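You operate a simulated robot arm through the tools that you are given. There is no shell and no other tool.

You run a simulated two-armed robot. Do the job below in one go: nothing can be reset, and whatever is moved stays where it is left.

Task
On the fitting bench top, fold the wiping rag in half.
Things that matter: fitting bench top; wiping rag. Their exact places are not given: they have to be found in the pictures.

The check looks at the end state, three seconds after you hand in, the way a careful person would. Anything else that was tipped, shoved, dropped, spilled or broken makes it a failure. Flat cloth is picked up by pressing the open fingertips on it (5 to 10 N) and closing them slowly along it; thin cloth reads only 2 to 8 mm in the jaws.

Robot
Two 7-joint arms with two-finger parallel grippers on one trunk, on a base that moves. Base frame: it is fixed to the floor where the robot stands at the start and does not move with it; the origin is under the middle of the robot, x ahead of it, y to its left, z up. Units: mm, rad, N and s.
The left shoulder is at the start at [124, 171, 1162], the right one opposite. With the tool pointing down near the work surface each hand reaches from about 400 to 900 mm from the robot's upright axis, wherever it stands, measured 20 degrees to its own side. Places, roughly: fitting bench top [1600, 1900, 900]; wiping rag [1750, 2000, 750]. Payload 4.4 kg a hand.
The tool frame of a hand sits at the grasp point between the pads (the TCP): z along the fingers, y along the line on which they close. The tips reach 23 mm beyond it. Largest opening 94 mm; finger width 38, thickness 10; the body of the gripper, 54 by 96 mm, starts 39 mm behind the TCP.
Orientation is that of the tool frame in the base frame, as a unit quaternion [w, x, y, z]. With the fingers straight down and closing along the base's y, the tool's x points along the base's -x, its y along +y and its z along -z.

Tools
- The arms move only by the tool send_rows. It takes "left_rows", "right_rows" or both (then of equal length, played together; a hand with none holds still); each is text: rows parted by semicolons, each of 7 numbers parted by spaces: the shift along the tool's x, y, z in mm, then the turn, a rotation vector about the tool's x, y, z in rad, then the opening, from 0 (shut) to 1 (fully open). In form: tx ty tz wx wy wz fingers; .... A call has 1 to 20 rows; each row shifts and turns the commanded pose from where the row before left it, along the tool's axes as they then stand. Each row takes 0.2 s and may step no farther than 50 mm and 0.15 rad from the row before; otherwise, or with a gripper value out of range, the whole call is refused. Where a pose cannot be reached the arm comes as near as it can. A force on the tool above 40 N (or 10 N above the force at the start of the call, whichever is more), or a blocked arm, ends the call early, and 0.2 s more pass. Each finger travels about 72 mm/s and halts on what it meets, pressing with about 24 N; the grip force reading is that of the motor and also rises with nothing between the fingers. The clock runs only during rows and for 0.2 s after the last one: add rows that do not move to give the fingers time. It gives the time, the measured TCP pose, the force on the tool (base axes), the opening and the grip force at its end, in the units of the frame above (readings bear some noise), with the torque about the TCP (base axes, N m) and any sound that the robot's microphone picked up.
- Cameras (640 x 400 px; columns grow to the right, rows downward): "scene" is now at [235.6, 8.2, 1312.2]; the picture's right is [0.02, -1.00, 0.00], its down [-0.64, -0.01, -0.76] and it looks along [0.76, 0.02, -0.64] (base axes); focal length 283 px, centre (320, 200). "left" rides on the left gripper at [86, -16, -74] in its tool frame; the picture's right is [0.18, 0.98, 0.00], its down [-0.58, 0.11, -0.81] and it looks along [-0.79, 0.15, 0.59] (tool axes); focal length 243 px, centre (320, 200). "right" rides on the right gripper at [86, 16, -74] in its tool frame; the picture's right is [-0.18, 0.98, 0.00], its down [-0.58, -0.11, -0.81] and it looks along [-0.79, -0.15, 0.59] (tool axes); focal length 243 px, centre (320, 200).
- camera(camera): a new picture of that camera. The clock stands still meanwhile.
- move_column(by): moves the trunk up (or, below 0, down) by that many mm; the arms and the scene camera ride with it, the base frame stays. It gives what a move gives, with no picture.
- roll_base(legs): drives the robot by 1 to 6 legs, each [ahead, left, turn to the left] in mm, mm and rad, along the robot's own axes; the way and the turn of a leg run together, so that a leg with both is an arc; at most 1500 mm and 3.142 rad a leg. The arms and the cameras ride along, it lands a little off, and it stops where it bumps. It gives what a move gives.
- pan_tilt(pan, tilt): turns the head with the scene camera to pan (to the left, within 1.396 rad either way) and tilt (down, from -0.506 to 1.204), counted from straight ahead of the robot (the tilt from the chest, where the trunk bows). It gives what a move gives.
- locate(camera, pixels): for up to 12 pixels [column, row] of the newest picture of that camera ("zoom" is the newest enlarged one), the place [x, y, z] in the base frame of the surface seen there, good to about 2 mm, but the place of the scene camera against the robot may be out by one fixed shift of up to 25 mm in any direction. The clock stands still meanwhile.
- inspect(camera, box): a new picture of the part [left, top, right, bottom] of that camera's present view, enlarged. The clock stands still meanwhile.
- job_done(): hands the job in; it is judged then, once.

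Open the grippers and draw the arms clear of the work before you hand the job in, unless the task says otherwise.

The tools are called after "Emit:" as name(argument=value, ...) on one line, values as JSON. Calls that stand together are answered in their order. send_rows: Moves the arms, as the interface text tells. Its arguments: {"type":"object","properties":{"left_rows":{"type":"string"},"right_rows":{"type":"string"}},"required":[]} The other tools are called the same way: move_column (by) moves the trunk up or down; roll_base (legs) drives the base; pan_tilt (pan, tilt) turns the head that bears the scene camera; camera (camera) takes a picture; locate (camera, pixels) gives the place of the surface under pixels of a picture; inspect (camera, box) takes an enlarged picture of a part of a camera's view; job_done () hands the job in.

At the start:

```text
time: 0.0
left_ee_pos: [551.0, 227.4, 1017.8]
left_tcp_rot: [0.0, 0.0, 1.0, 0.0]
left_ft_force: [1.1, 0.3, 0.8]
left_moment: [-0.01, 0.02, 0.01]
left_width: 94.3
left_grip_force: 0.1
right_ee_pos: [493.4, -190.5, 1071.3]
right_tcp_rot: [0.0, 0.0, 1.0, -0.001]
right_ft_force: [-0.1, 1.0, -0.6]
right_moment: [0.02, 0.03, -0.02]
right_width: 93.9
right_grip_force: 0.1
trunk travel left (down, up): [-175.0, 213.0]
robot x, y, heading: [0.4, -4.4, 0.002]
head pan, tilt (commanded): [0.021, 0.7]
```

scene: 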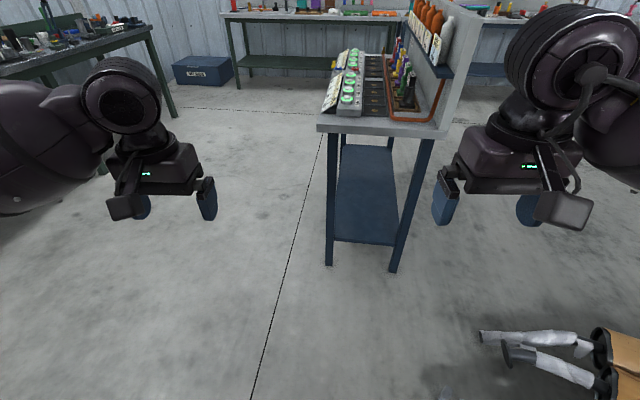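
right: 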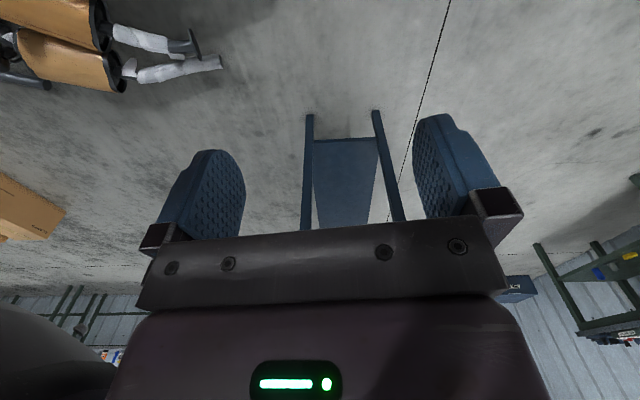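
left: 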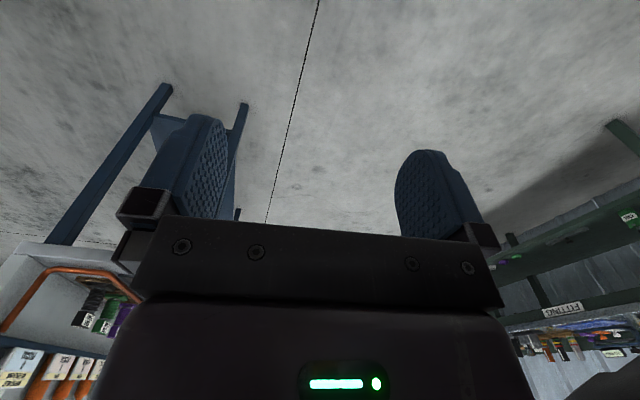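

The scene picture shows a bench at the upper left (around pixel 60,50), which fits the stated place of the fitting bench. I turn the head to the left to look at it.

Emit:
pan_tilt(pan=0.85, tilt=0.35)

Emit:
camera(camera="scene")

```text
time: 1.1
left_ee_pos: [551.1, 226.0, 1016.4]
left_tcp_rot: [0.0, 0.0, 1.0, 0.0]
left_ft_force: [0.1, -0.8, 0.1]
left_moment: [0.0, -0.03, -0.02]
left_width: 94.0
left_grip_force: 0.1
right_ee_pos: [493.8, -191.7, 1071.1]
right_tcp_rot: [-0.001, -0.001, 1.0, 0.0]
right_ft_force: [-0.4, -0.6, -0.9]
right_moment: [-0.01, 0.03, -0.02]
right_width: 94.0
right_grip_force: 0.2
trunk travel left (down, up): [-175.0, 213.0]
robot x, y, heading: [3.4, 2.2, -0.004]
head pan, tilt (commanded): [0.85, 0.351]
```

```text
taken
```

scene: 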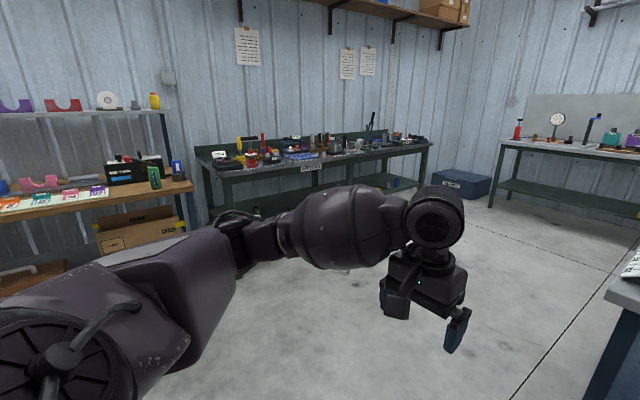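

The fitting bench stands in the middle of the view (pixels 195–435, 130–215), with a label near (310,167). I enlarge it to find the rag.

Emit:
inspect(camera="scene", box=[190, 110, 440, 230])

Emit:
locate(camera="scene", pixels=[[215, 168], [430, 143], [300, 163], [380, 150], [340, 155], [310, 167], [240, 165], [260, 270], [470, 200], [200, 150], [380, 130]])

```text
2.56 times, centred on (315, 170) of scene
```

zoom: 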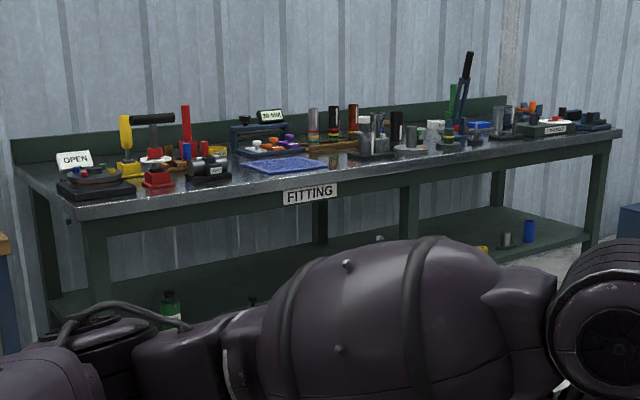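

```text
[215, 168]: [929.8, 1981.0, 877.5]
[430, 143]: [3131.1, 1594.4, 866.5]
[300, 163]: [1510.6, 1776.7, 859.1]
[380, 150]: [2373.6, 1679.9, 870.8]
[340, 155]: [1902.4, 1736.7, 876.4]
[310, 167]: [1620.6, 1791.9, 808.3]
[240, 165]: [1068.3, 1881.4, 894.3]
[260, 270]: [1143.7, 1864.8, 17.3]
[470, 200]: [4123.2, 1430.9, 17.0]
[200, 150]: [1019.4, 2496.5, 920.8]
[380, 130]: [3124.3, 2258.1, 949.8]
```

The rag is the blue sheet with dots at zoom (285,165), right above the FITTING label. I locate its corners and the bench's edges.

Emit:
locate(camera="zoom", pixels=[[241, 163], [300, 157], [327, 167], [265, 173], [285, 165], [85, 216], [610, 136], [200, 200], [500, 155], [95, 240], [410, 200], [595, 230]])

Emit:
inspect(camera="scene", box=[260, 145, 350, 190])

```text
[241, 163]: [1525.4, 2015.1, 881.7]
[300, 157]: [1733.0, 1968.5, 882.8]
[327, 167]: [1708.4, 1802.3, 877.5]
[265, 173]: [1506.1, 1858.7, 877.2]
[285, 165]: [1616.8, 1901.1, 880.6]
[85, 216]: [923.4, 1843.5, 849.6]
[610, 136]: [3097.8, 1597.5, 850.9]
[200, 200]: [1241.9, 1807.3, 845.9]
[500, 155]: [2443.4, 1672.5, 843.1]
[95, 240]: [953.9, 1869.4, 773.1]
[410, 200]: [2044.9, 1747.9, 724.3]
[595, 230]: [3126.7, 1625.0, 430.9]
```

```text
7.11 times, centred on (305, 168) of scene
```

zoom: 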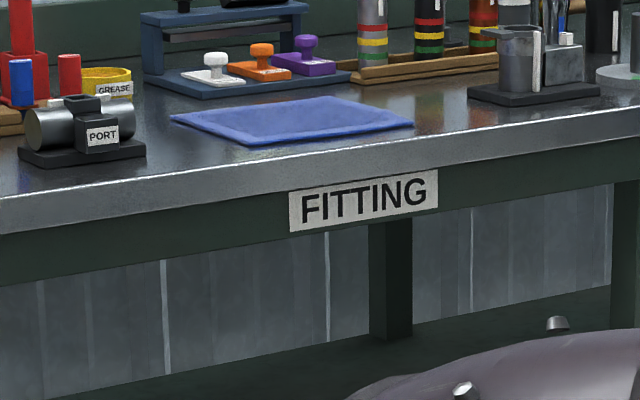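

The rag lies flat, its centre near (1617,1905), about 50 mm behind the front edge, with a PORT stand at its left and a stamp rack behind it. Before driving I check the clearance of the things at the left and the floor.

Emit:
camera(camera="scene")

Emit:
locate(camera="scene", pixels=[[190, 183], [100, 205], [20, 218], [185, 220], [350, 290], [540, 290], [620, 300], [30, 285], [500, 240], [600, 235]])

Emit:
pan_tilt(pan=1.39, tilt=0.6)

Emit:
camera(camera="scene")

```text
taken
```

scene: 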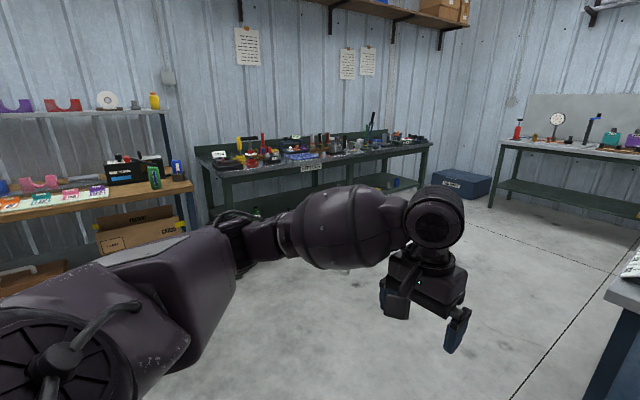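

```text
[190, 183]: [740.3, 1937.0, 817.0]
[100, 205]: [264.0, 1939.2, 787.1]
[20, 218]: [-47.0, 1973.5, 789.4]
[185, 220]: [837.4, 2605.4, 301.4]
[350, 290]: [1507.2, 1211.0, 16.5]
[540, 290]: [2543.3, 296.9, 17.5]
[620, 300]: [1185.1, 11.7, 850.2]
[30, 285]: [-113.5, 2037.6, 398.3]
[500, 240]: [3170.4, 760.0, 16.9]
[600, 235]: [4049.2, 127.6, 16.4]
```

```text
time: 2.1
left_ee_pos: [551.3, 225.8, 1017.1]
left_tcp_rot: [-0.001, 0.0, 1.0, 0.0]
left_ft_force: [-0.1, 0.1, 0.3]
left_moment: [0.01, 0.01, -0.02]
left_width: 94.2
left_grip_force: 0.2
right_ee_pos: [493.6, -192.5, 1071.1]
right_tcp_rot: [0.001, 0.0, 1.0, 0.0]
right_ft_force: [0.6, -0.8, 0.5]
right_moment: [0.0, -0.02, 0.03]
right_width: 94.0
right_grip_force: 0.0
trunk travel left (down, up): [-175.0, 213.0]
robot x, y, heading: [-2.2, 0.1, -0.001]
head pan, tilt (commanded): [1.389, 0.6]
```

```text
taken
```

scene: 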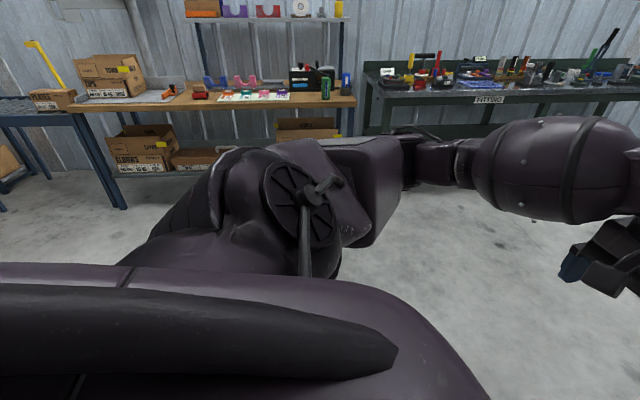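

The floor on the way is clear; the other benches are at (1185,12) and y≈1937. I turn to face the bench (its front normal is about heading 1.458) and drive diagonally to a spot about 900 mm before the rag.

Emit:
roll_base(legs=[[0, 0, 1.458], [600, -550, 0], [550, -843, 0]])

Emit:
pan_tilt(pan=0.0, tilt=0.55)

Emit:
camera(camera="scene")

```text
time: 18.4
left_ee_pos: [1335.4, 1583.2, 1017.0]
left_tcp_rot: [0.0, -0.67, 0.742, 0.0]
left_ft_force: [-0.6, 0.2, 0.3]
left_moment: [0.01, -0.01, 0.02]
left_width: 93.8
left_grip_force: 0.1
right_ee_pos: [1745.3, 1484.9, 1071.7]
right_tcp_rot: [0.0, -0.671, 0.741, 0.0]
right_ft_force: [0.2, -0.1, 0.1]
right_moment: [-0.03, 0.01, -0.03]
right_width: 93.8
right_grip_force: 0.0
trunk travel left (down, up): [-175.0, 213.0]
robot x, y, heading: [1500.2, 1011.6, 1.472]
head pan, tilt (commanded): [1.389, 0.6]
```

```text
time: 19.9
left_ee_pos: [1334.1, 1583.6, 1017.2]
left_tcp_rot: [0.0, -0.671, 0.742, 0.0]
left_ft_force: [0.0, -0.9, -0.4]
left_moment: [0.03, 0.04, 0.0]
left_width: 93.9
left_grip_force: 0.1
right_ee_pos: [1745.1, 1482.9, 1072.7]
right_tcp_rot: [0.0, -0.671, 0.742, 0.0]
right_ft_force: [-0.2, 0.2, 0.8]
right_moment: [-0.02, -0.03, 0.02]
right_width: 93.8
right_grip_force: 0.1
trunk travel left (down, up): [-175.0, 213.0]
robot x, y, heading: [1503.3, 1009.7, 1.472]
head pan, tilt (commanded): [0.0, 0.55]
```

```text
taken
```

scene: 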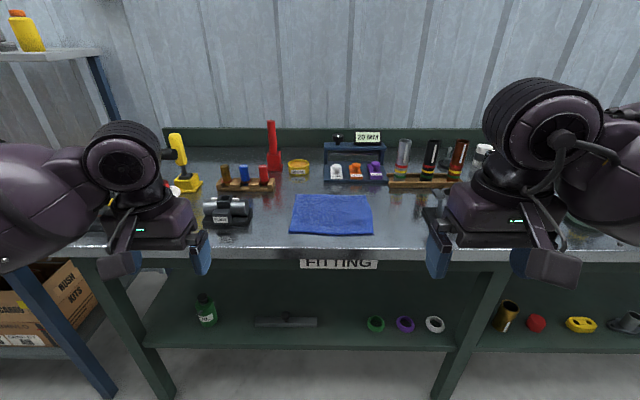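

Now the rag is plainly seen at pixels (290–373, 195–234). I enlarge it and measure the corners and neighbours.

Emit:
inspect(camera="scene", box=[190, 120, 450, 282])

Emit:
locate(camera="scene", pixels=[[297, 196], [368, 196], [372, 233], [291, 233], [331, 214], [251, 215], [230, 200], [324, 180], [335, 168], [400, 230], [260, 248], [420, 245]])

```text
2.46 times, centred on (320, 201) of scene
```

zoom: 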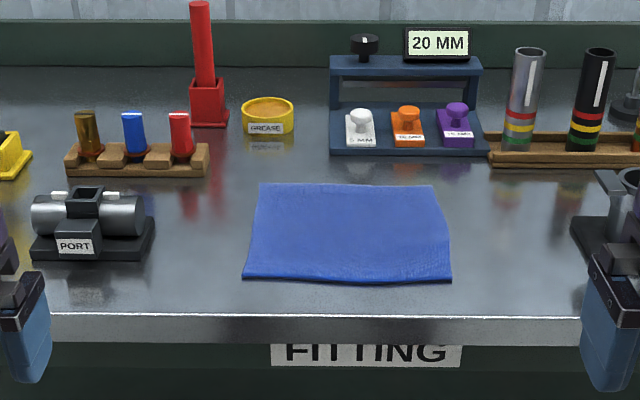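

```text
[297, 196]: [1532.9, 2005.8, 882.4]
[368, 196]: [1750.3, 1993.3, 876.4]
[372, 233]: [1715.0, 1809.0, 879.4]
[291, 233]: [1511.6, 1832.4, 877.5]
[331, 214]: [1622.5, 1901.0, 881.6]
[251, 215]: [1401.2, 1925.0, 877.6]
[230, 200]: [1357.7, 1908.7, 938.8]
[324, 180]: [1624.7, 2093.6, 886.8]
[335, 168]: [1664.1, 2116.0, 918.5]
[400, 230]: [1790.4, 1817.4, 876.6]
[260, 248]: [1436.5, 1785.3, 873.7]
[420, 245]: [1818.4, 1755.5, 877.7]
```

The zoom shows the rag's corners at (260,183), (434,186), (451,282), (244,277), with nothing touching it. I measure those corners and the neighbouring objects in the enlarged picture.

Emit:
locate(camera="zoom", pixels=[[263, 186], [433, 188], [448, 279], [247, 274], [348, 232], [345, 277], [348, 186], [150, 245], [405, 150], [575, 235], [200, 5], [320, 312]])

Emit:
locate(camera="scene", pixels=[[176, 138], [190, 185], [271, 125], [430, 215], [440, 205], [300, 390], [20, 12], [325, 300]])

```text
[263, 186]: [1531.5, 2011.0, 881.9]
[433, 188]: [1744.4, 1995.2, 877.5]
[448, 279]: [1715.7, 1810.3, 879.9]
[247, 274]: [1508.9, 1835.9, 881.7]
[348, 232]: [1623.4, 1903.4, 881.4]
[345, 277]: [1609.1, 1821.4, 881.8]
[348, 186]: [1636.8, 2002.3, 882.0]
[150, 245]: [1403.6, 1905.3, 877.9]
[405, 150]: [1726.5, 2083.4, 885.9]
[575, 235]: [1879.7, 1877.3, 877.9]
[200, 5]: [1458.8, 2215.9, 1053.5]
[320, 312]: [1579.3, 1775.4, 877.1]
```

```text
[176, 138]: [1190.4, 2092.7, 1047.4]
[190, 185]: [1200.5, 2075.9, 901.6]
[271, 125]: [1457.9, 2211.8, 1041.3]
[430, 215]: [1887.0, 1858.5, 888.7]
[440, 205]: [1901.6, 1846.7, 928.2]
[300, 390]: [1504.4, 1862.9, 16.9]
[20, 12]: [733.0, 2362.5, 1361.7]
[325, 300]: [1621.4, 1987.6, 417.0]
```

The rag is about 210 mm wide and 180 mm deep, centred near (1625,1912), parallel to the bench edge. The hands (tips at about 994 or higher) clear everything near, so I roll forward about 255 mm and 35 mm to the right.

Emit:
roll_base(legs=[[255, -35, -0.015]])

Emit:
pan_tilt(pan=0.0, tilt=0.75)

Emit:
camera(camera="scene")

```text
time: 21.8
left_ee_pos: [1405.6, 1835.3, 1016.1]
left_tcp_rot: [0.0, -0.664, 0.748, 0.0]
left_ft_force: [-0.2, 0.7, -0.2]
left_moment: [-0.01, 0.01, 0.04]
left_width: 93.8
left_grip_force: 0.0
right_ee_pos: [1814.5, 1729.8, 1071.7]
right_tcp_rot: [0.0, -0.665, 0.747, 0.0]
right_ft_force: [-0.1, 0.3, -0.3]
right_moment: [0.0, 0.01, -0.02]
right_width: 94.1
right_grip_force: 0.1
trunk travel left (down, up): [-175.0, 213.0]
robot x, y, heading: [1567.9, 1262.2, 1.452]
head pan, tilt (commanded): [0.0, 0.55]
```

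```text
time: 22.5
left_ee_pos: [1405.6, 1835.4, 1017.7]
left_tcp_rot: [0.001, -0.665, 0.747, -0.001]
left_ft_force: [-0.1, 0.3, -0.7]
left_moment: [0.01, 0.01, 0.03]
left_width: 93.6
left_grip_force: 0.0
right_ee_pos: [1814.3, 1728.5, 1071.3]
right_tcp_rot: [0.0, -0.665, 0.747, 0.0]
right_ft_force: [-0.2, 0.8, 0.3]
right_moment: [0.01, 0.02, -0.01]
right_width: 94.0
right_grip_force: 0.0
trunk travel left (down, up): [-175.0, 213.0]
robot x, y, heading: [1564.5, 1260.5, 1.452]
head pan, tilt (commanded): [0.0, 0.75]
```

```text
taken
```

scene: 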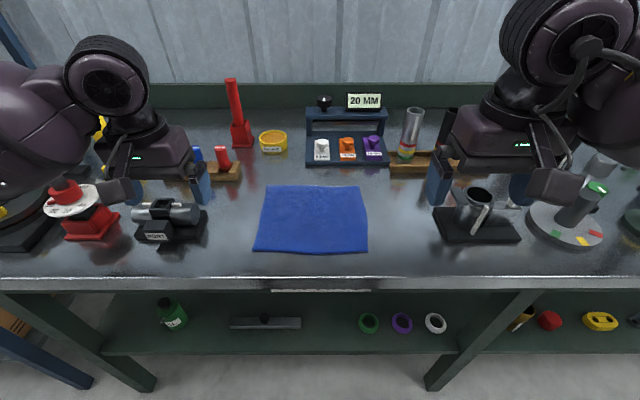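

The rag now sits at pixels (253–368, 185–254) between the hands. I take both wrist pictures, since those cameras carry no fixed shift, to locate the rag more truly.

Emit:
camera(camera="left")

Emit:
camera(camera="right")

Emit:
locate(camera="scene", pixels=[[267, 188], [361, 188], [366, 250], [256, 249], [311, 250], [314, 188], [311, 218], [207, 225], [437, 225], [385, 163], [300, 270]])

```text
taken
```

left: 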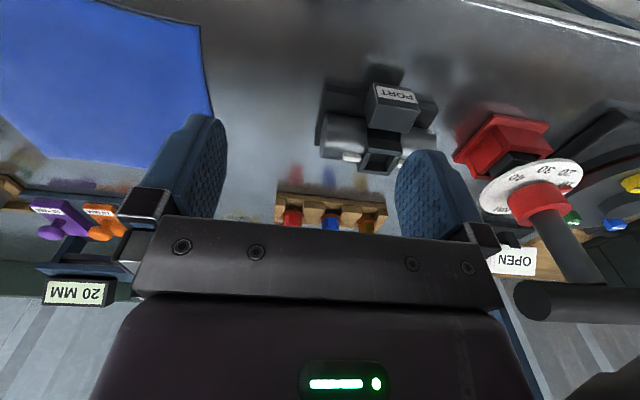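

```text
taken
```

right: 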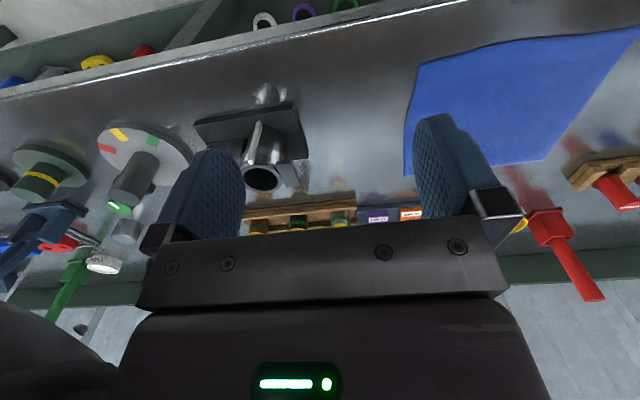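

```text
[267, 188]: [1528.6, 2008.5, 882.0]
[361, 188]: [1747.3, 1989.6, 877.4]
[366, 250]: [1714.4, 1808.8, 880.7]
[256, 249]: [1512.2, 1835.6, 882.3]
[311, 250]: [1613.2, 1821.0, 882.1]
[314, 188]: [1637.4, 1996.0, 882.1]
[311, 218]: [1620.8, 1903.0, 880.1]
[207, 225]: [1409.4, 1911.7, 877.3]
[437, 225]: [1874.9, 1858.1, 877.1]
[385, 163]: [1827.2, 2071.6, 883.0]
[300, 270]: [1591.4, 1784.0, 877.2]
```

In the right wrist picture the rag's corners are at about (419,65), (637,29), (545,160), (406,172). I locate points on it there and in the left picture.

Emit:
locate(camera="right", pixels=[[421, 68], [634, 33], [543, 157], [410, 150], [520, 100], [525, 53], [330, 120], [415, 115], [590, 95]])

Emit:
locate(camera="left", pixels=[[196, 33], [207, 100], [100, 80], [205, 75], [260, 150], [100, 10], [20, 80], [30, 140]])

```text
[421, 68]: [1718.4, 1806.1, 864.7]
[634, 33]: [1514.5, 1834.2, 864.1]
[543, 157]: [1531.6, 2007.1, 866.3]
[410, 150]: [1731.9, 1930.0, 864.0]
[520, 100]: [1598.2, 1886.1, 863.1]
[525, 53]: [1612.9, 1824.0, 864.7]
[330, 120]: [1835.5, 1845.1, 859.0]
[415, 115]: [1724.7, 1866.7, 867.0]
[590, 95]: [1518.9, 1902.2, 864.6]
```

```text
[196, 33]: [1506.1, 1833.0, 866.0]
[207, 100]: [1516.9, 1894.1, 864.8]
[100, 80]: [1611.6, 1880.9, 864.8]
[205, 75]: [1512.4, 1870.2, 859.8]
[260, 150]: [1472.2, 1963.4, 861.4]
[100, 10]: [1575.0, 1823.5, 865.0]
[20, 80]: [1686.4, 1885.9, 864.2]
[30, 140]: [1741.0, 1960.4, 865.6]
```

The wrist cameras give the bench top at z≈860, the rag's top at z≈865, with front corners near (1506,1832) and (1720,1804). I turn both hands by 90° (cameras outward) so that the fingers close along the rag's depth.

Emit:
send_rows(left_rows="0 0 0 0 0 0.1428 1; 0 0 0 0 0 0.1428 1; 0 0 0 0 0 0.1428 1; 0 0 0 0 0 0.1428 1; 0 0 0 0 0 0.1428 1; 0 0 0 0 0 0.1428 1; 0 0 0 0 0 0.1428 1; 0 0 0 0 0 0.1428 1; 0 0 0 0 0 0.1428 1; 0 0 0 0 0 0.1428 1; 0 0 0 0 0 0.1428 1; 0 0 0 0 0 0 1; 0 0 0 0 0 0 1", right_rows="0 0 0 0 0 -0.1428 1; 0 0 0 0 0 -0.1428 1; 0 0 0 0 0 -0.1428 1; 0 0 0 0 0 -0.1428 1; 0 0 0 0 0 -0.1428 1; 0 0 0 0 0 -0.1428 1; 0 0 0 0 0 -0.1428 1; 0 0 0 0 0 -0.1428 1; 0 0 0 0 0 -0.1428 1; 0 0 0 0 0 -0.1428 1; 0 0 0 0 0 -0.1428 1; 0 0 0 0 0 0 1; 0 0 0 0 0 0 1")

Emit:
camera(camera="scene")

```text
time: 25.3
left_ee_pos: [1405.5, 1835.0, 1016.9]
left_tcp_rot: [0.0, 0.058, 0.998, -0.001]
left_ft_force: [0.3, 0.0, -0.5]
left_moment: [-0.02, 0.03, 0.01]
left_width: 94.2
left_grip_force: 0.1
right_ee_pos: [1767.3, 1724.1, 1059.3]
right_tcp_rot: [-0.009, 0.99, -0.144, -0.005]
right_ft_force: [-0.8, 0.2, -0.1]
right_moment: [0.0, 0.01, -0.01]
right_width: 93.9
right_grip_force: 0.0
right hand out of reach, approached as far as the arm can: row 10, 11
trunk travel left (down, up): [-175.0, 213.0]
robot x, y, heading: [1565.4, 1265.3, 1.458]
head pan, tilt (commanded): [0.0, 0.75]
```

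```text
taken
```

scene: 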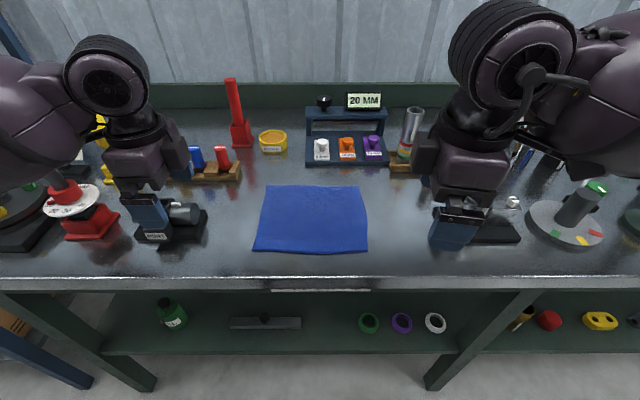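

The left hand reached its turn, but the right one stopped about 0.17 rad short, being too near and high. I move the right hand ahead and a little down over the free space, and read what it reaches.

Emit:
send_rows(right_rows="0 -30 12 0 0 0 1; 0 -30 12 0 0 0 1; 0 -20 12 0 0 0 1; 0 0 0 0 0 0 1; 0 0 0 0 0 0 1")

```text
time: 26.5
left_ee_pos: [1405.2, 1834.8, 1016.9]
left_tcp_rot: [0.0, 0.058, 0.998, -0.001]
left_ft_force: [0.6, 0.1, 0.2]
left_moment: [-0.01, 0.02, 0.02]
left_width: 94.1
left_grip_force: 0.0
right_ee_pos: [1768.3, 1724.2, 1058.9]
right_tcp_rot: [-0.009, 0.99, -0.143, -0.004]
right_ft_force: [0.3, -0.7, -0.4]
right_moment: [-0.04, 0.04, 0.01]
right_width: 93.9
right_grip_force: 0.1
right hand out of reach, approached as far as the arm can: row 1, 2, 3
trunk travel left (down, up): [-175.0, 213.0]
robot x, y, heading: [1565.9, 1263.8, 1.452]
head pan, tilt (commanded): [0.0, 0.75]
```

The right wrist is at a joint limit in this spot. I unwind its turn by 0.6 rad and see where the commanded pose stands.

Emit:
send_rows(right_rows="0 0 0 0 0 0.12 1; 0 0 0 0 0 0.12 1; 0 0 0 0 0 0.12 1; 0 0 0 0 0 0.12 1; 0 0 0 0 0 0.12 1; 0 0 0 0 0 0 1; 0 0 0 0 0 0 1")

```text
time: 28.1
left_ee_pos: [1405.9, 1834.4, 1017.7]
left_tcp_rot: [0.0, 0.058, 0.998, -0.001]
left_ft_force: [0.3, 0.0, -0.3]
left_moment: [0.0, -0.01, 0.01]
left_width: 94.3
left_grip_force: 0.1
right_ee_pos: [1767.8, 1724.1, 1059.2]
right_tcp_rot: [-0.008, 0.903, -0.43, -0.006]
right_ft_force: [0.0, 0.9, 0.2]
right_moment: [0.02, -0.02, 0.01]
right_width: 94.4
right_grip_force: 0.1
trunk travel left (down, up): [-175.0, 213.0]
robot x, y, heading: [1567.0, 1259.4, 1.454]
head pan, tilt (commanded): [0.0, 0.75]
```

The commanded pose follows the reached pose. I move the right hand about 90 mm ahead and 40 mm down in this unwound turn, then turn it again.

Emit:
send_rows(right_rows="-21 -21.5 13 0 0 0 1; -21 -21.5 13 0 0 0 1; -21 -21.5 13 0 0 0 1; 0 0 0 0 0 -0.14 1; 0 0 0 0 0 -0.14 1; 0 0 0 0 0 -0.14 1; 0 0 0 0 0 -0.14 1; 0 0 0 0 0 -0.14 1; 0 0 0 0 0 -0.07 1; 0 0 0 0 0 0 1; 0 0 0 0 0 0 1")

```text
time: 30.5
left_ee_pos: [1405.4, 1835.1, 1017.2]
left_tcp_rot: [0.001, 0.058, 0.998, 0.0]
left_ft_force: [0.5, 0.8, 0.2]
left_moment: [0.02, 0.0, -0.01]
left_width: 94.2
left_grip_force: 0.1
right_ee_pos: [1777.5, 1812.9, 1021.7]
right_tcp_rot: [-0.009, 0.964, -0.265, -0.004]
right_ft_force: [0.8, -1.1, -0.5]
right_moment: [-0.01, -0.04, 0.0]
right_width: 93.7
right_grip_force: 0.2
right hand out of reach, approached as far as the arm can: row 6, 7, 8, 9
trunk travel left (down, up): [-175.0, 213.0]
robot x, y, heading: [1566.4, 1256.8, 1.454]
head pan, tilt (commanded): [0.0, 0.75]
```

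At this spot the right hand reaches only θ≈-0.54 rad, so the outward turn is limited. I turn the right hand the other way (camera inward) by 2.72 rad in all, which also sets the closing line along the rag's depth.

Emit:
send_rows(right_rows="0 0 0 0 0 0.1362 1; 0 0 0 0 0 0.1362 1; 0 0 0 0 0 0.1362 1; 0 0 0 0 0 0.1362 1; 0 0 0 0 0 0.1362 1; 0 0 0 0 0 0.1362 1; 0 0 0 0 0 0.1362 1; 0 0 0 0 0 0.1362 1; 0 0 0 0 0 0.1362 1; 0 0 0 0 0 0.1362 1; 0 0 0 0 0 0.1362 1; 0 0 0 0 0 0.1362 1; 0 0 0 0 0 0.1362 1; 0 0 0 0 0 0.1362 1; 0 0 0 0 0 0.1362 1; 0 0 0 0 0 0.1362 1; 0 0 0 0 0 0.1362 1; 0 0 0 0 0 0.1362 1; 0 0 0 0 0 0.1362 1; 0 0 0 0 0 0.1362 1")

Emit:
camera(camera="scene")

```text
time: 34.7
left_ee_pos: [1406.3, 1835.6, 1016.7]
left_tcp_rot: [0.0, 0.057, 0.998, -0.001]
left_ft_force: [0.0, -0.4, -0.4]
left_moment: [0.01, 0.0, -0.01]
left_width: 94.0
left_grip_force: 0.2
right_ee_pos: [1778.0, 1813.3, 1021.0]
right_tcp_rot: [-0.003, 0.061, 0.998, 0.009]
right_ft_force: [-1.2, 0.2, -0.1]
right_moment: [0.02, 0.01, -0.01]
right_width: 94.1
right_grip_force: 0.1
trunk travel left (down, up): [-175.0, 213.0]
robot x, y, heading: [1566.1, 1262.6, 1.458]
head pan, tilt (commanded): [0.0, 0.75]
```

```text
taken
```

scene: 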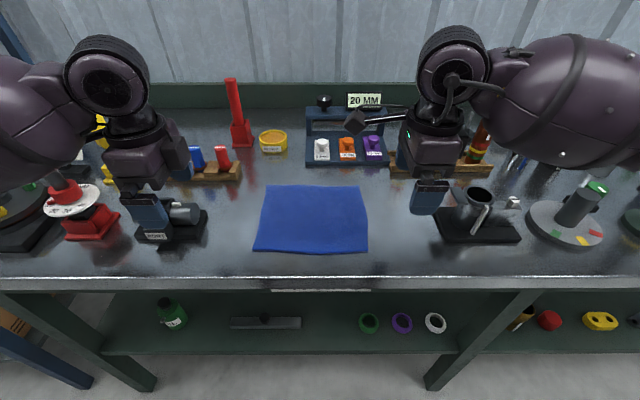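

Both hands now close along the depth, the right one with its camera inward (pixel 355,120). I move both over the front corners of the rag at a safe height (TCP z≈965), straightening the right hand's slight tilt.

Emit:
send_rows(left_rows="-40 10.5 0 0 0 0 1; -40 10.5 0 0 0 0 1; -38.5 10.5 0 0 0 0 1; 0 0 26 0 0 0 1; 0 0 26 0 0 0 1; 0 0 0 0 0 0 1; 0 0 0 0 0 0 1", right_rows="25 2.3 0 0.018 -0.005 0 1; 25 2.3 0 0 0 0 1; 24.2 2.3 0 0 0 0 1; 0 0 28 0 0 0 1; 0 0 28 0 0 0 1; 0 0 0 0 0 0 1; 0 0 0 0 0 0 1")

Emit:
camera(camera="scene")

Emit:
camera(camera="left")

Emit:
camera(camera="right")

```text
time: 36.3
left_ee_pos: [1525.7, 1854.9, 964.6]
left_tcp_rot: [-0.001, 0.058, 0.998, 0.0]
left_ft_force: [1.2, -0.1, -0.7]
left_moment: [-0.01, 0.01, -0.03]
left_width: 94.1
left_grip_force: 0.1
right_ee_pos: [1705.5, 1829.9, 964.7]
right_tcp_rot: [-0.002, 0.059, 0.998, 0.001]
right_ft_force: [0.2, -0.5, -0.9]
right_moment: [0.01, 0.01, -0.02]
right_width: 94.0
right_grip_force: 0.1
trunk travel left (down, up): [-175.0, 213.0]
robot x, y, heading: [1566.9, 1261.1, 1.454]
head pan, tilt (commanded): [0.0, 0.75]
```

```text
taken
```

scene: 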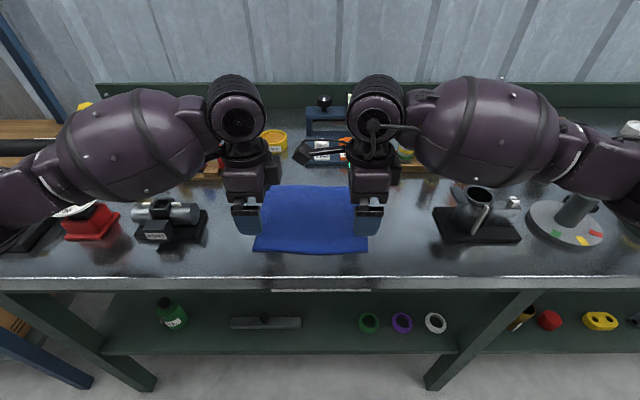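

```text
taken
```

left: 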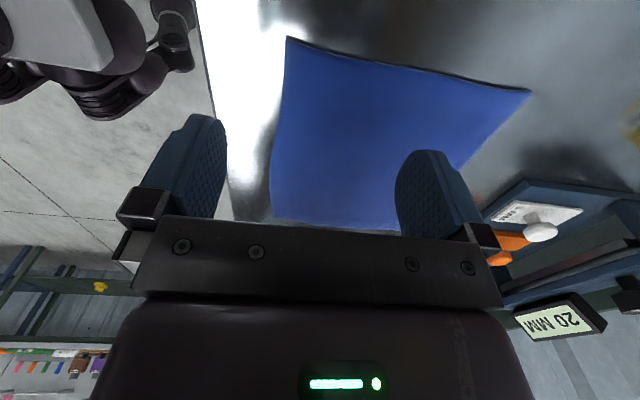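

```text
taken
```

right: 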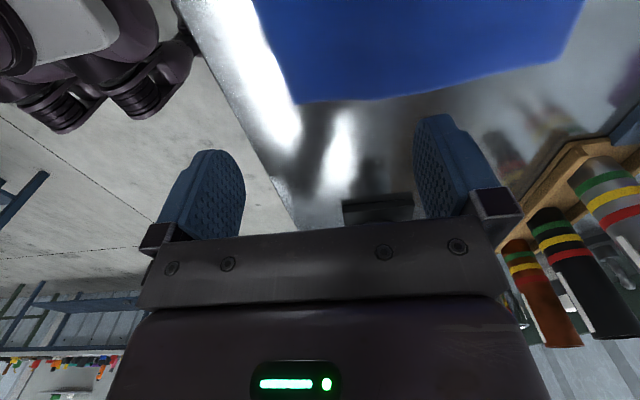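

Both hands hang over the front corners without trouble. I locate the rag's corners again from the left picture ((288,40), (527,93), (272,215)) and right picture ((300,103), (560,60)).

Emit:
locate(camera="left", pixels=[[289, 42], [522, 93], [275, 212], [283, 90], [278, 150], [400, 68], [300, 215], [380, 226], [465, 160], [400, 120]])

Emit:
locate(camera="right", pixels=[[303, 100], [260, 20], [280, 55], [555, 58], [430, 88], [370, 94], [583, 8], [420, 40]])

Emit:
inspect(camera="scene", box=[200, 150, 420, 290])

```text
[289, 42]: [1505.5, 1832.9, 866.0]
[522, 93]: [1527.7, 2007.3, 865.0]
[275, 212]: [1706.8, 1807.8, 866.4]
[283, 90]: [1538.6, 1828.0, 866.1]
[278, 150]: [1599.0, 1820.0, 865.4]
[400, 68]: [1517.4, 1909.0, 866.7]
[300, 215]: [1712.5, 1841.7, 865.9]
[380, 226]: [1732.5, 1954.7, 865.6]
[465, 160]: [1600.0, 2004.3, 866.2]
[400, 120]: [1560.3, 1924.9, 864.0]
```

```text
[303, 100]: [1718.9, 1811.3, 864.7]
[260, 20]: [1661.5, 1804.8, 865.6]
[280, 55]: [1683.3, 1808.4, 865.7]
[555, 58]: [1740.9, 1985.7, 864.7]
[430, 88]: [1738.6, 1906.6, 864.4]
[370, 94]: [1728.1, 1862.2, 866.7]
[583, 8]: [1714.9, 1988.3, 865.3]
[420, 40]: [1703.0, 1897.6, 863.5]
```

```text
2.86 times, centred on (310, 220) of scene
```

zoom: 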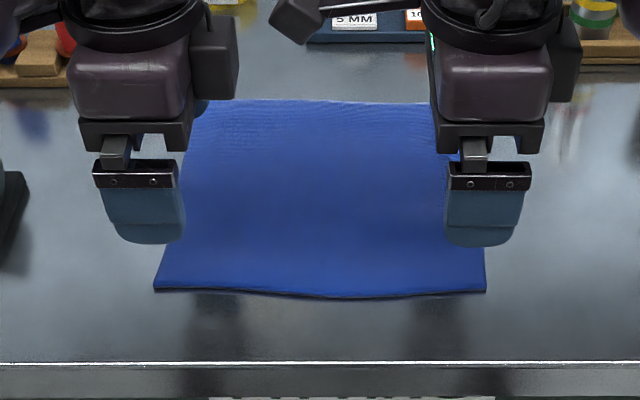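

The front edge runs from (1504,1832) to (1722,1806), so the hands stand about 25 mm and 22 mm inside it. I set the fingers to about 32 mm opening and lower both hands to about 6 mm above the rag, shifting the right one 2.5 mm ahead.

Emit:
send_rows(left_rows="0 -1 0 0 0 0 0.34; 0 0 25 0 0 0 0.34; 0 0 25 0 0 0 0.34; 0 0 20 0 0 0 0.34; 0 0 0 0 0 0 0.34; 0 0 0 0 0 0 0.34", right_rows="0 2.5 0 0 0 0 0.34; 0 0 25 0 0 0 0.34; 0 0 25 0 0 0 0.34; 0 0 20 0 0 0 0.34; 0 0 0 0 0 0 0.34; 0 0 0 0 0 0 0.34")

Emit:
inspect(camera="scene", box=[200, 150, 420, 290])

```text
time: 37.7
left_ee_pos: [1526.9, 1852.2, 894.0]
left_tcp_rot: [0.0, 0.057, 0.998, 0.0]
left_ft_force: [0.5, -0.1, -0.3]
left_moment: [0.01, -0.03, -0.01]
left_width: 32.1
left_grip_force: 0.1
right_ee_pos: [1704.9, 1831.4, 896.1]
right_tcp_rot: [0.0, 0.06, 0.998, 0.0]
right_ft_force: [-0.4, -0.7, 1.0]
right_moment: [0.01, 0.05, 0.01]
right_width: 32.1
right_grip_force: 0.1
trunk travel left (down, up): [-175.0, 213.0]
robot x, y, heading: [1566.8, 1257.6, 1.452]
head pan, tilt (commanded): [0.0, 0.75]
```

```text
2.86 times, centred on (310, 220) of scene
```

zoom: 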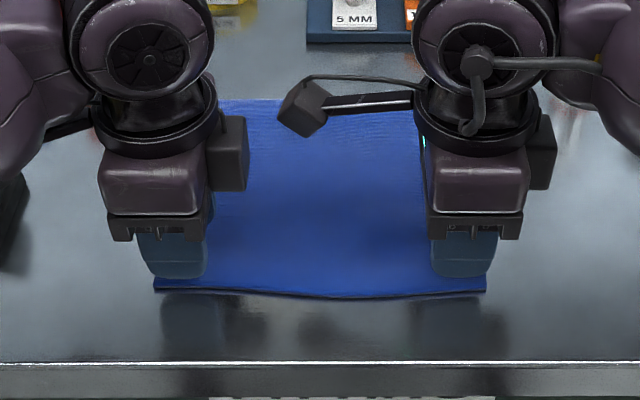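

The fingertips hover just inside the front edge. I lower both in small steps to make contact and read the force.

Emit:
send_rows(left_rows="0 0 2 0 0 0 0.34; 0 0 2 0 0 0 0.34; 0 0 2 0 0 0 0.34; 0 0 0 0 0 0 0.34", right_rows="0 0 2 0 0 0 0.34; 0 0 2 0 0 0 0.34; 0 0 2 0 0 0 0.34; 0 0 0 0 0 0 0.34")

```text
time: 38.7
left_ee_pos: [1526.4, 1852.0, 888.8]
left_tcp_rot: [0.0, 0.057, 0.998, 0.0]
left_ft_force: [0.2, 0.6, -0.4]
left_moment: [-0.01, 0.02, 0.03]
left_width: 32.0
left_grip_force: 0.0
right_ee_pos: [1705.0, 1831.8, 889.1]
right_tcp_rot: [-0.001, 0.06, 0.998, 0.0]
right_ft_force: [0.1, -1.1, -0.4]
right_moment: [0.02, 0.01, 0.02]
right_width: 31.7
right_grip_force: 0.0
trunk travel left (down, up): [-175.0, 213.0]
robot x, y, heading: [1567.4, 1264.5, 1.456]
head pan, tilt (commanded): [0.0, 0.75]
```

No contact yet at TCP z≈889. I go down in 1 mm steps.

Emit:
send_rows(left_rows="0 0 1 0 0 0 0.34; 0 0 1 0 0 0 0.34; 0 0 0 0 0 0 0.34", right_rows="0 0 1 0 0 0 0.34; 0 0 1 0 0 0 0.34; 0 0 0 0 0 0 0.34")

```text
time: 39.5
left_ee_pos: [1527.3, 1851.0, 887.7]
left_tcp_rot: [0.0, 0.057, 0.998, 0.0]
left_ft_force: [-0.2, -0.3, 2.7]
left_moment: [-0.02, 0.01, 0.03]
left_width: 32.0
left_grip_force: 0.0
right_ee_pos: [1705.0, 1830.2, 889.3]
right_tcp_rot: [-0.001, 0.06, 0.998, -0.001]
right_ft_force: [0.2, -0.4, 1.6]
right_moment: [0.02, -0.04, -0.01]
right_width: 31.9
right_grip_force: 0.0
trunk travel left (down, up): [-175.0, 213.0]
robot x, y, heading: [1565.5, 1262.4, 1.458]
head pan, tilt (commanded): [0.0, 0.75]
```

Contact begins (2.7 N left, 1.6 N right). I press a little further to reach 5–10 N.

Emit:
send_rows(left_rows="0 0 1 0 0 0 0.34; 0 0 0.5 0 0 0 0.34; 0 0 0 0 0 0 0.34", right_rows="0 0 1 0 0 0 0.34; 0 0 1 0 0 0 0.34; 0 0 0 0 0 0 0.34")

```text
time: 40.3
left_ee_pos: [1526.8, 1851.0, 885.9]
left_tcp_rot: [-0.001, 0.058, 0.998, 0.001]
left_ft_force: [0.1, 2.2, 7.8]
left_moment: [0.12, -0.03, 0.03]
left_width: 31.9
left_grip_force: 0.3
right_ee_pos: [1705.4, 1831.0, 887.1]
right_tcp_rot: [-0.001, 0.061, 0.998, 0.001]
right_ft_force: [0.3, 2.3, 6.0]
right_moment: [0.09, -0.04, 0.01]
right_width: 32.0
right_grip_force: 0.0
trunk travel left (down, up): [-175.0, 213.0]
robot x, y, heading: [1566.0, 1260.5, 1.461]
head pan, tilt (commanded): [0.0, 0.75]
```

Both press well (7.8 N and 6.0 N). I close both jaws slowly along the cloth.

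Emit:
send_rows(left_rows="0 0 0 0 0 0 0.32; 0 0 0 0 0 0 0.295; 0 0 0 0 0 0 0.27; 0 0 0 0 0 0 0.245; 0 0 0 0 0 0 0.22; 0 0 0 0 0 0 0.195; 0 0 0 0 0 0 0.17; 0 0 0 0 0 0 0.145; 0 0 0 0 0 0 0.12; 0 0 0 0 0 0 0.095; 0 0 0 0 0 0 0.07; 0 0 0 0 0 0 0.045; 0 0 0 0 0 0 0.02; 0 0 0 0 0 0 0; 0 0 0 0 0 0 0; 0 0 0 0 0 0 0", right_rows="0 0 0 0 0 0 0.32; 0 0 0 0 0 0 0.295; 0 0 0 0 0 0 0.27; 0 0 0 0 0 0 0.245; 0 0 0 0 0 0 0.22; 0 0 0 0 0 0 0.195; 0 0 0 0 0 0 0.17; 0 0 0 0 0 0 0.145; 0 0 0 0 0 0 0.12; 0 0 0 0 0 0 0.095; 0 0 0 0 0 0 0.07; 0 0 0 0 0 0 0.045; 0 0 0 0 0 0 0.02; 0 0 0 0 0 0 0; 0 0 0 0 0 0 0; 0 0 0 0 0 0 0")

Emit:
inspect(camera="scene", box=[200, 150, 420, 290])

Emit:
camera(camera="left")

Emit:
camera(camera="right")

```text
time: 43.7
left_ee_pos: [1528.2, 1850.5, 885.8]
left_tcp_rot: [0.0, 0.057, 0.998, 0.001]
left_ft_force: [0.0, -0.9, 10.8]
left_moment: [-0.05, -0.06, 0.0]
left_width: 0.2
left_grip_force: 24.2
right_ee_pos: [1705.3, 1830.9, 887.2]
right_tcp_rot: [-0.001, 0.06, 0.998, 0.001]
right_ft_force: [-1.8, 0.7, 11.4]
right_moment: [-0.01, 0.02, 0.01]
right_width: 4.5
right_grip_force: 23.9
trunk travel left (down, up): [-175.0, 213.0]
robot x, y, heading: [1566.1, 1263.8, 1.454]
head pan, tilt (commanded): [0.0, 0.75]
```

```text
2.86 times, centred on (310, 220) of scene
```

zoom: 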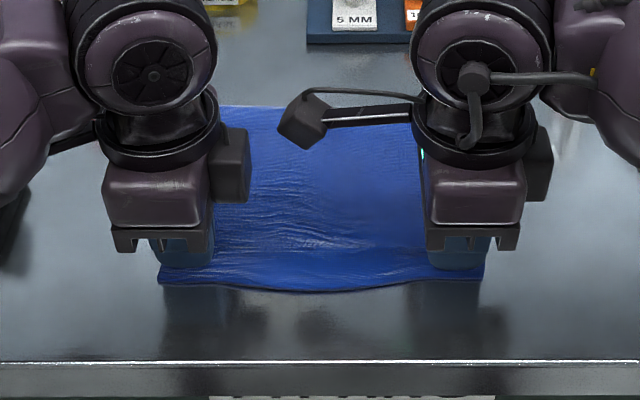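

```text
taken
```

left: 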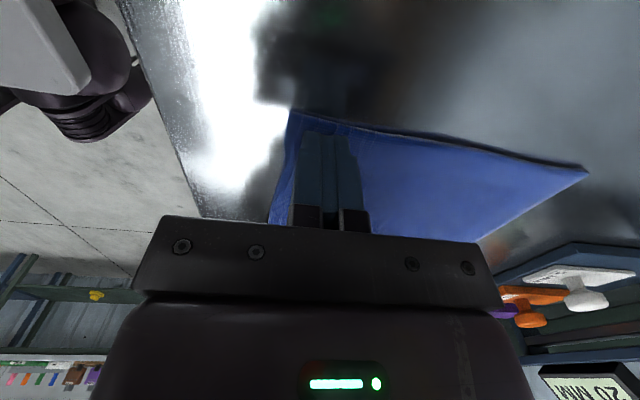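

```text
taken
```

right: 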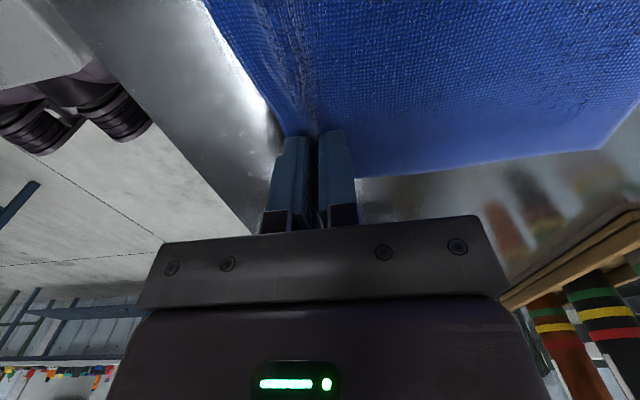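

The right jaw holds cloth (4.5 mm), but the left one shut on nothing (0.2 mm). I lift the left hand, open it, and look.

Emit:
send_rows(left_rows="0 0 -3 0 0 0 0; 0 0 -20 0 0 0 0.05; 0 0 -20 0 0 0 0.34; 0 0 0 0 0 0 0.34; 0 0 0 0 0 0 0.34")

Emit:
camera(camera="left")

Emit:
inspect(camera="scene", box=[200, 150, 420, 290])

```text
time: 44.9
left_ee_pos: [1526.3, 1849.4, 929.8]
left_tcp_rot: [0.0, 0.058, 0.998, 0.001]
left_ft_force: [-0.2, 0.5, -0.5]
left_moment: [0.03, 0.01, 0.0]
left_width: 32.1
left_grip_force: 0.1
right_ee_pos: [1704.7, 1830.8, 886.4]
right_tcp_rot: [-0.002, 0.059, 0.998, 0.0]
right_ft_force: [-0.7, -1.6, 16.8]
right_moment: [-0.03, 0.0, 0.04]
right_width: 4.5
right_grip_force: 24.1
trunk travel left (down, up): [-175.0, 213.0]
robot x, y, heading: [1567.6, 1262.0, 1.46]
head pan, tilt (commanded): [0.0, 0.75]
```

```text
taken
```

left: 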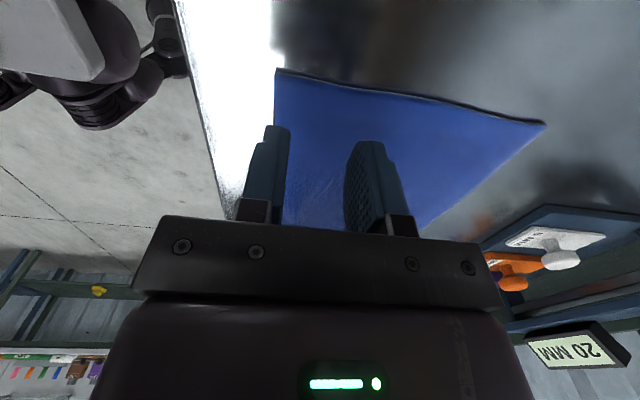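

```text
2.86 times, centred on (310, 220) of scene
```

zoom: 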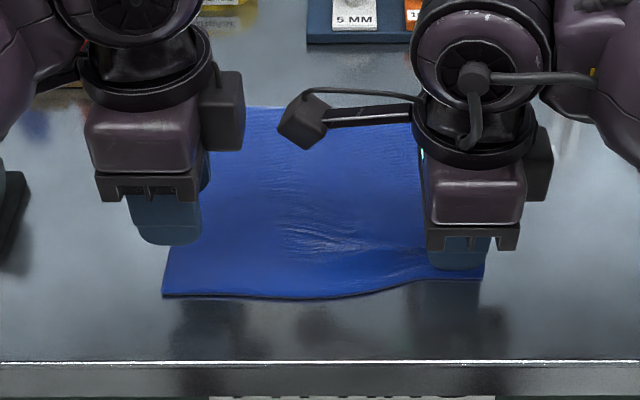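

The cloth at the left lies flat again; its left front corner is at pixel (276,70) in the left picture. I locate the edge there.

Emit:
locate(camera="left", pixels=[[278, 73], [276, 100], [540, 125], [285, 170], [400, 92], [320, 120], [290, 110]])

Emit:
locate(camera="zoom", pixels=[[165, 293], [210, 296], [300, 296], [380, 291], [172, 260], [250, 265], [320, 250], [484, 280]])

```text
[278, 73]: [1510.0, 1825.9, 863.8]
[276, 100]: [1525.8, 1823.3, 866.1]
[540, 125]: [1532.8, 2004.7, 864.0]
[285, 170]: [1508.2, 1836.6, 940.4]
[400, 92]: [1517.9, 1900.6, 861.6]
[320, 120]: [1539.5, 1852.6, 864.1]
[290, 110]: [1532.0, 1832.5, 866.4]
```

```text
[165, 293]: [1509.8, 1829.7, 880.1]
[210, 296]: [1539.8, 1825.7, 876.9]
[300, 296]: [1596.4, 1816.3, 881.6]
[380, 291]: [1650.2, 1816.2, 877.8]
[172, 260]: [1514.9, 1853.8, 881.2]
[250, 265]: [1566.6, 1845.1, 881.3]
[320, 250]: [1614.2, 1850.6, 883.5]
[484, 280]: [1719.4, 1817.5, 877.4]
```

The left corner now lies at (1509,1826), so last time the left outer finger had only about 5 mm of cloth under it. I move the left hand 3 mm further in depth and 5 mm inward and descend again to contact; the right stays holding, eased up 1 mm.

Emit:
send_rows(left_rows="-5 3 0 0 0 0 0.34; 0 0 20 0 0 0 0.34; 0 0 18 0 0 0 0.34; 0 0 2 0 0 0 0.34; 0 0 2 0 0 0 0.34; 0 0 0 0 0 0 0.34", right_rows="0 0 -1 0 0 0 0; 0 0 0 0 0 0 0; 0 0 0 0 0 0 0; 0 0 0 0 0 0 0; 0 0 0 0 0 0 0; 0 0 0 0 0 0 0")

```text
time: 46.3
left_ee_pos: [1531.5, 1853.7, 886.7]
left_tcp_rot: [0.0, 0.057, 0.998, 0.001]
left_ft_force: [-0.3, 0.4, 4.6]
left_moment: [-0.02, 0.0, 0.06]
left_width: 31.7
left_grip_force: 0.0
right_ee_pos: [1704.6, 1831.3, 887.4]
right_tcp_rot: [-0.001, 0.06, 0.998, -0.001]
right_ft_force: [-0.2, -2.4, 6.3]
right_moment: [-0.01, 0.01, 0.05]
right_width: 4.5
right_grip_force: 24.0
trunk travel left (down, up): [-175.0, 213.0]
robot x, y, heading: [1568.2, 1261.5, 1.455]
head pan, tilt (commanded): [0.0, 0.75]
```

Left contact is 4.6 N. I press about 1 mm more toward 9–10 N.

Emit:
send_rows(left_rows="0 0 0.6 0 0 0 0.34; 0 0 0.5 0 0 0 0.34; 0 0 0 0 0 0 0.34")

```text
time: 47.1
left_ee_pos: [1532.0, 1852.9, 887.0]
left_tcp_rot: [0.0, 0.058, 0.998, 0.0]
left_ft_force: [-1.0, -0.8, 11.6]
left_moment: [-0.05, 0.03, 0.0]
left_width: 31.9
left_grip_force: 0.1
right_ee_pos: [1704.9, 1830.4, 887.8]
right_tcp_rot: [-0.001, 0.061, 0.998, 0.0]
right_ft_force: [-0.1, -1.0, 3.4]
right_moment: [0.02, 0.0, 0.0]
right_width: 4.4
right_grip_force: 23.8
trunk travel left (down, up): [-175.0, 213.0]
robot x, y, heading: [1566.7, 1261.5, 1.455]
head pan, tilt (commanded): [0.0, 0.75]
```

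The left presses 11.6 N, a bit much; I ease 0.3 mm and close slowly.

Emit:
send_rows(left_rows="0 0 -0.3 0 0 0 0.34; 0 0 0 0 0 0 0.32; 0 0 0 0 0 0 0.30; 0 0 0 0 0 0 0.28; 0 0 0 0 0 0 0.26; 0 0 0 0 0 0 0.24; 0 0 0 0 0 0 0.22; 0 0 0 0 0 0 0.20; 0 0 0 0 0 0 0.18; 0 0 0 0 0 0 0.16; 0 0 0 0 0 0 0.14; 0 0 0 0 0 0 0.12; 0 0 0 0 0 0 0.10; 0 0 0 0 0 0 0.08; 0 0 0 0 0 0 0.06; 0 0 0 0 0 0 0.04; 0 0 0 0 0 0 0.02; 0 0 0 0 0 0 0; 0 0 0 0 0 0 0; 0 0 0 0 0 0 0")

Emit:
inspect(camera="scene", box=[200, 150, 420, 290])

Emit:
camera(camera="left")

```text
time: 51.3
left_ee_pos: [1532.3, 1853.1, 886.6]
left_tcp_rot: [0.0, 0.058, 0.998, 0.001]
left_ft_force: [3.4, -0.6, 15.6]
left_moment: [-0.03, -0.12, 0.0]
left_width: 4.4
left_grip_force: 23.7
right_ee_pos: [1703.3, 1831.2, 887.6]
right_tcp_rot: [-0.001, 0.06, 0.998, 0.0]
right_ft_force: [-3.3, -0.4, 2.0]
right_moment: [-0.01, 0.06, 0.01]
right_width: 4.4
right_grip_force: 23.9
trunk travel left (down, up): [-175.0, 213.0]
robot x, y, heading: [1565.8, 1261.5, 1.452]
head pan, tilt (commanded): [0.0, 0.75]
```

```text
2.86 times, centred on (310, 220) of scene
```

zoom: 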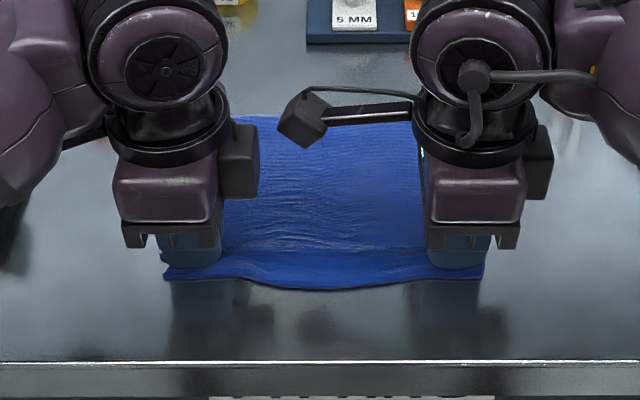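

```text
taken
```

left: 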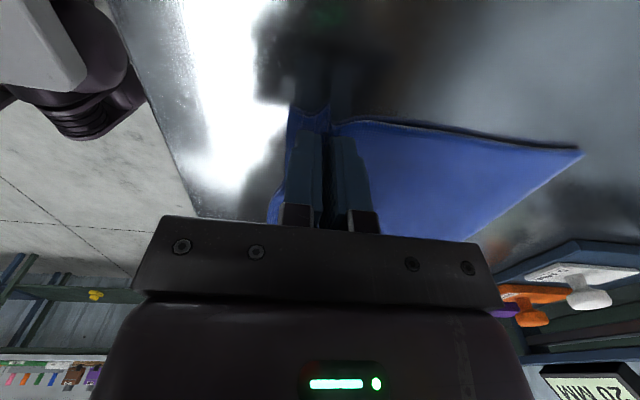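

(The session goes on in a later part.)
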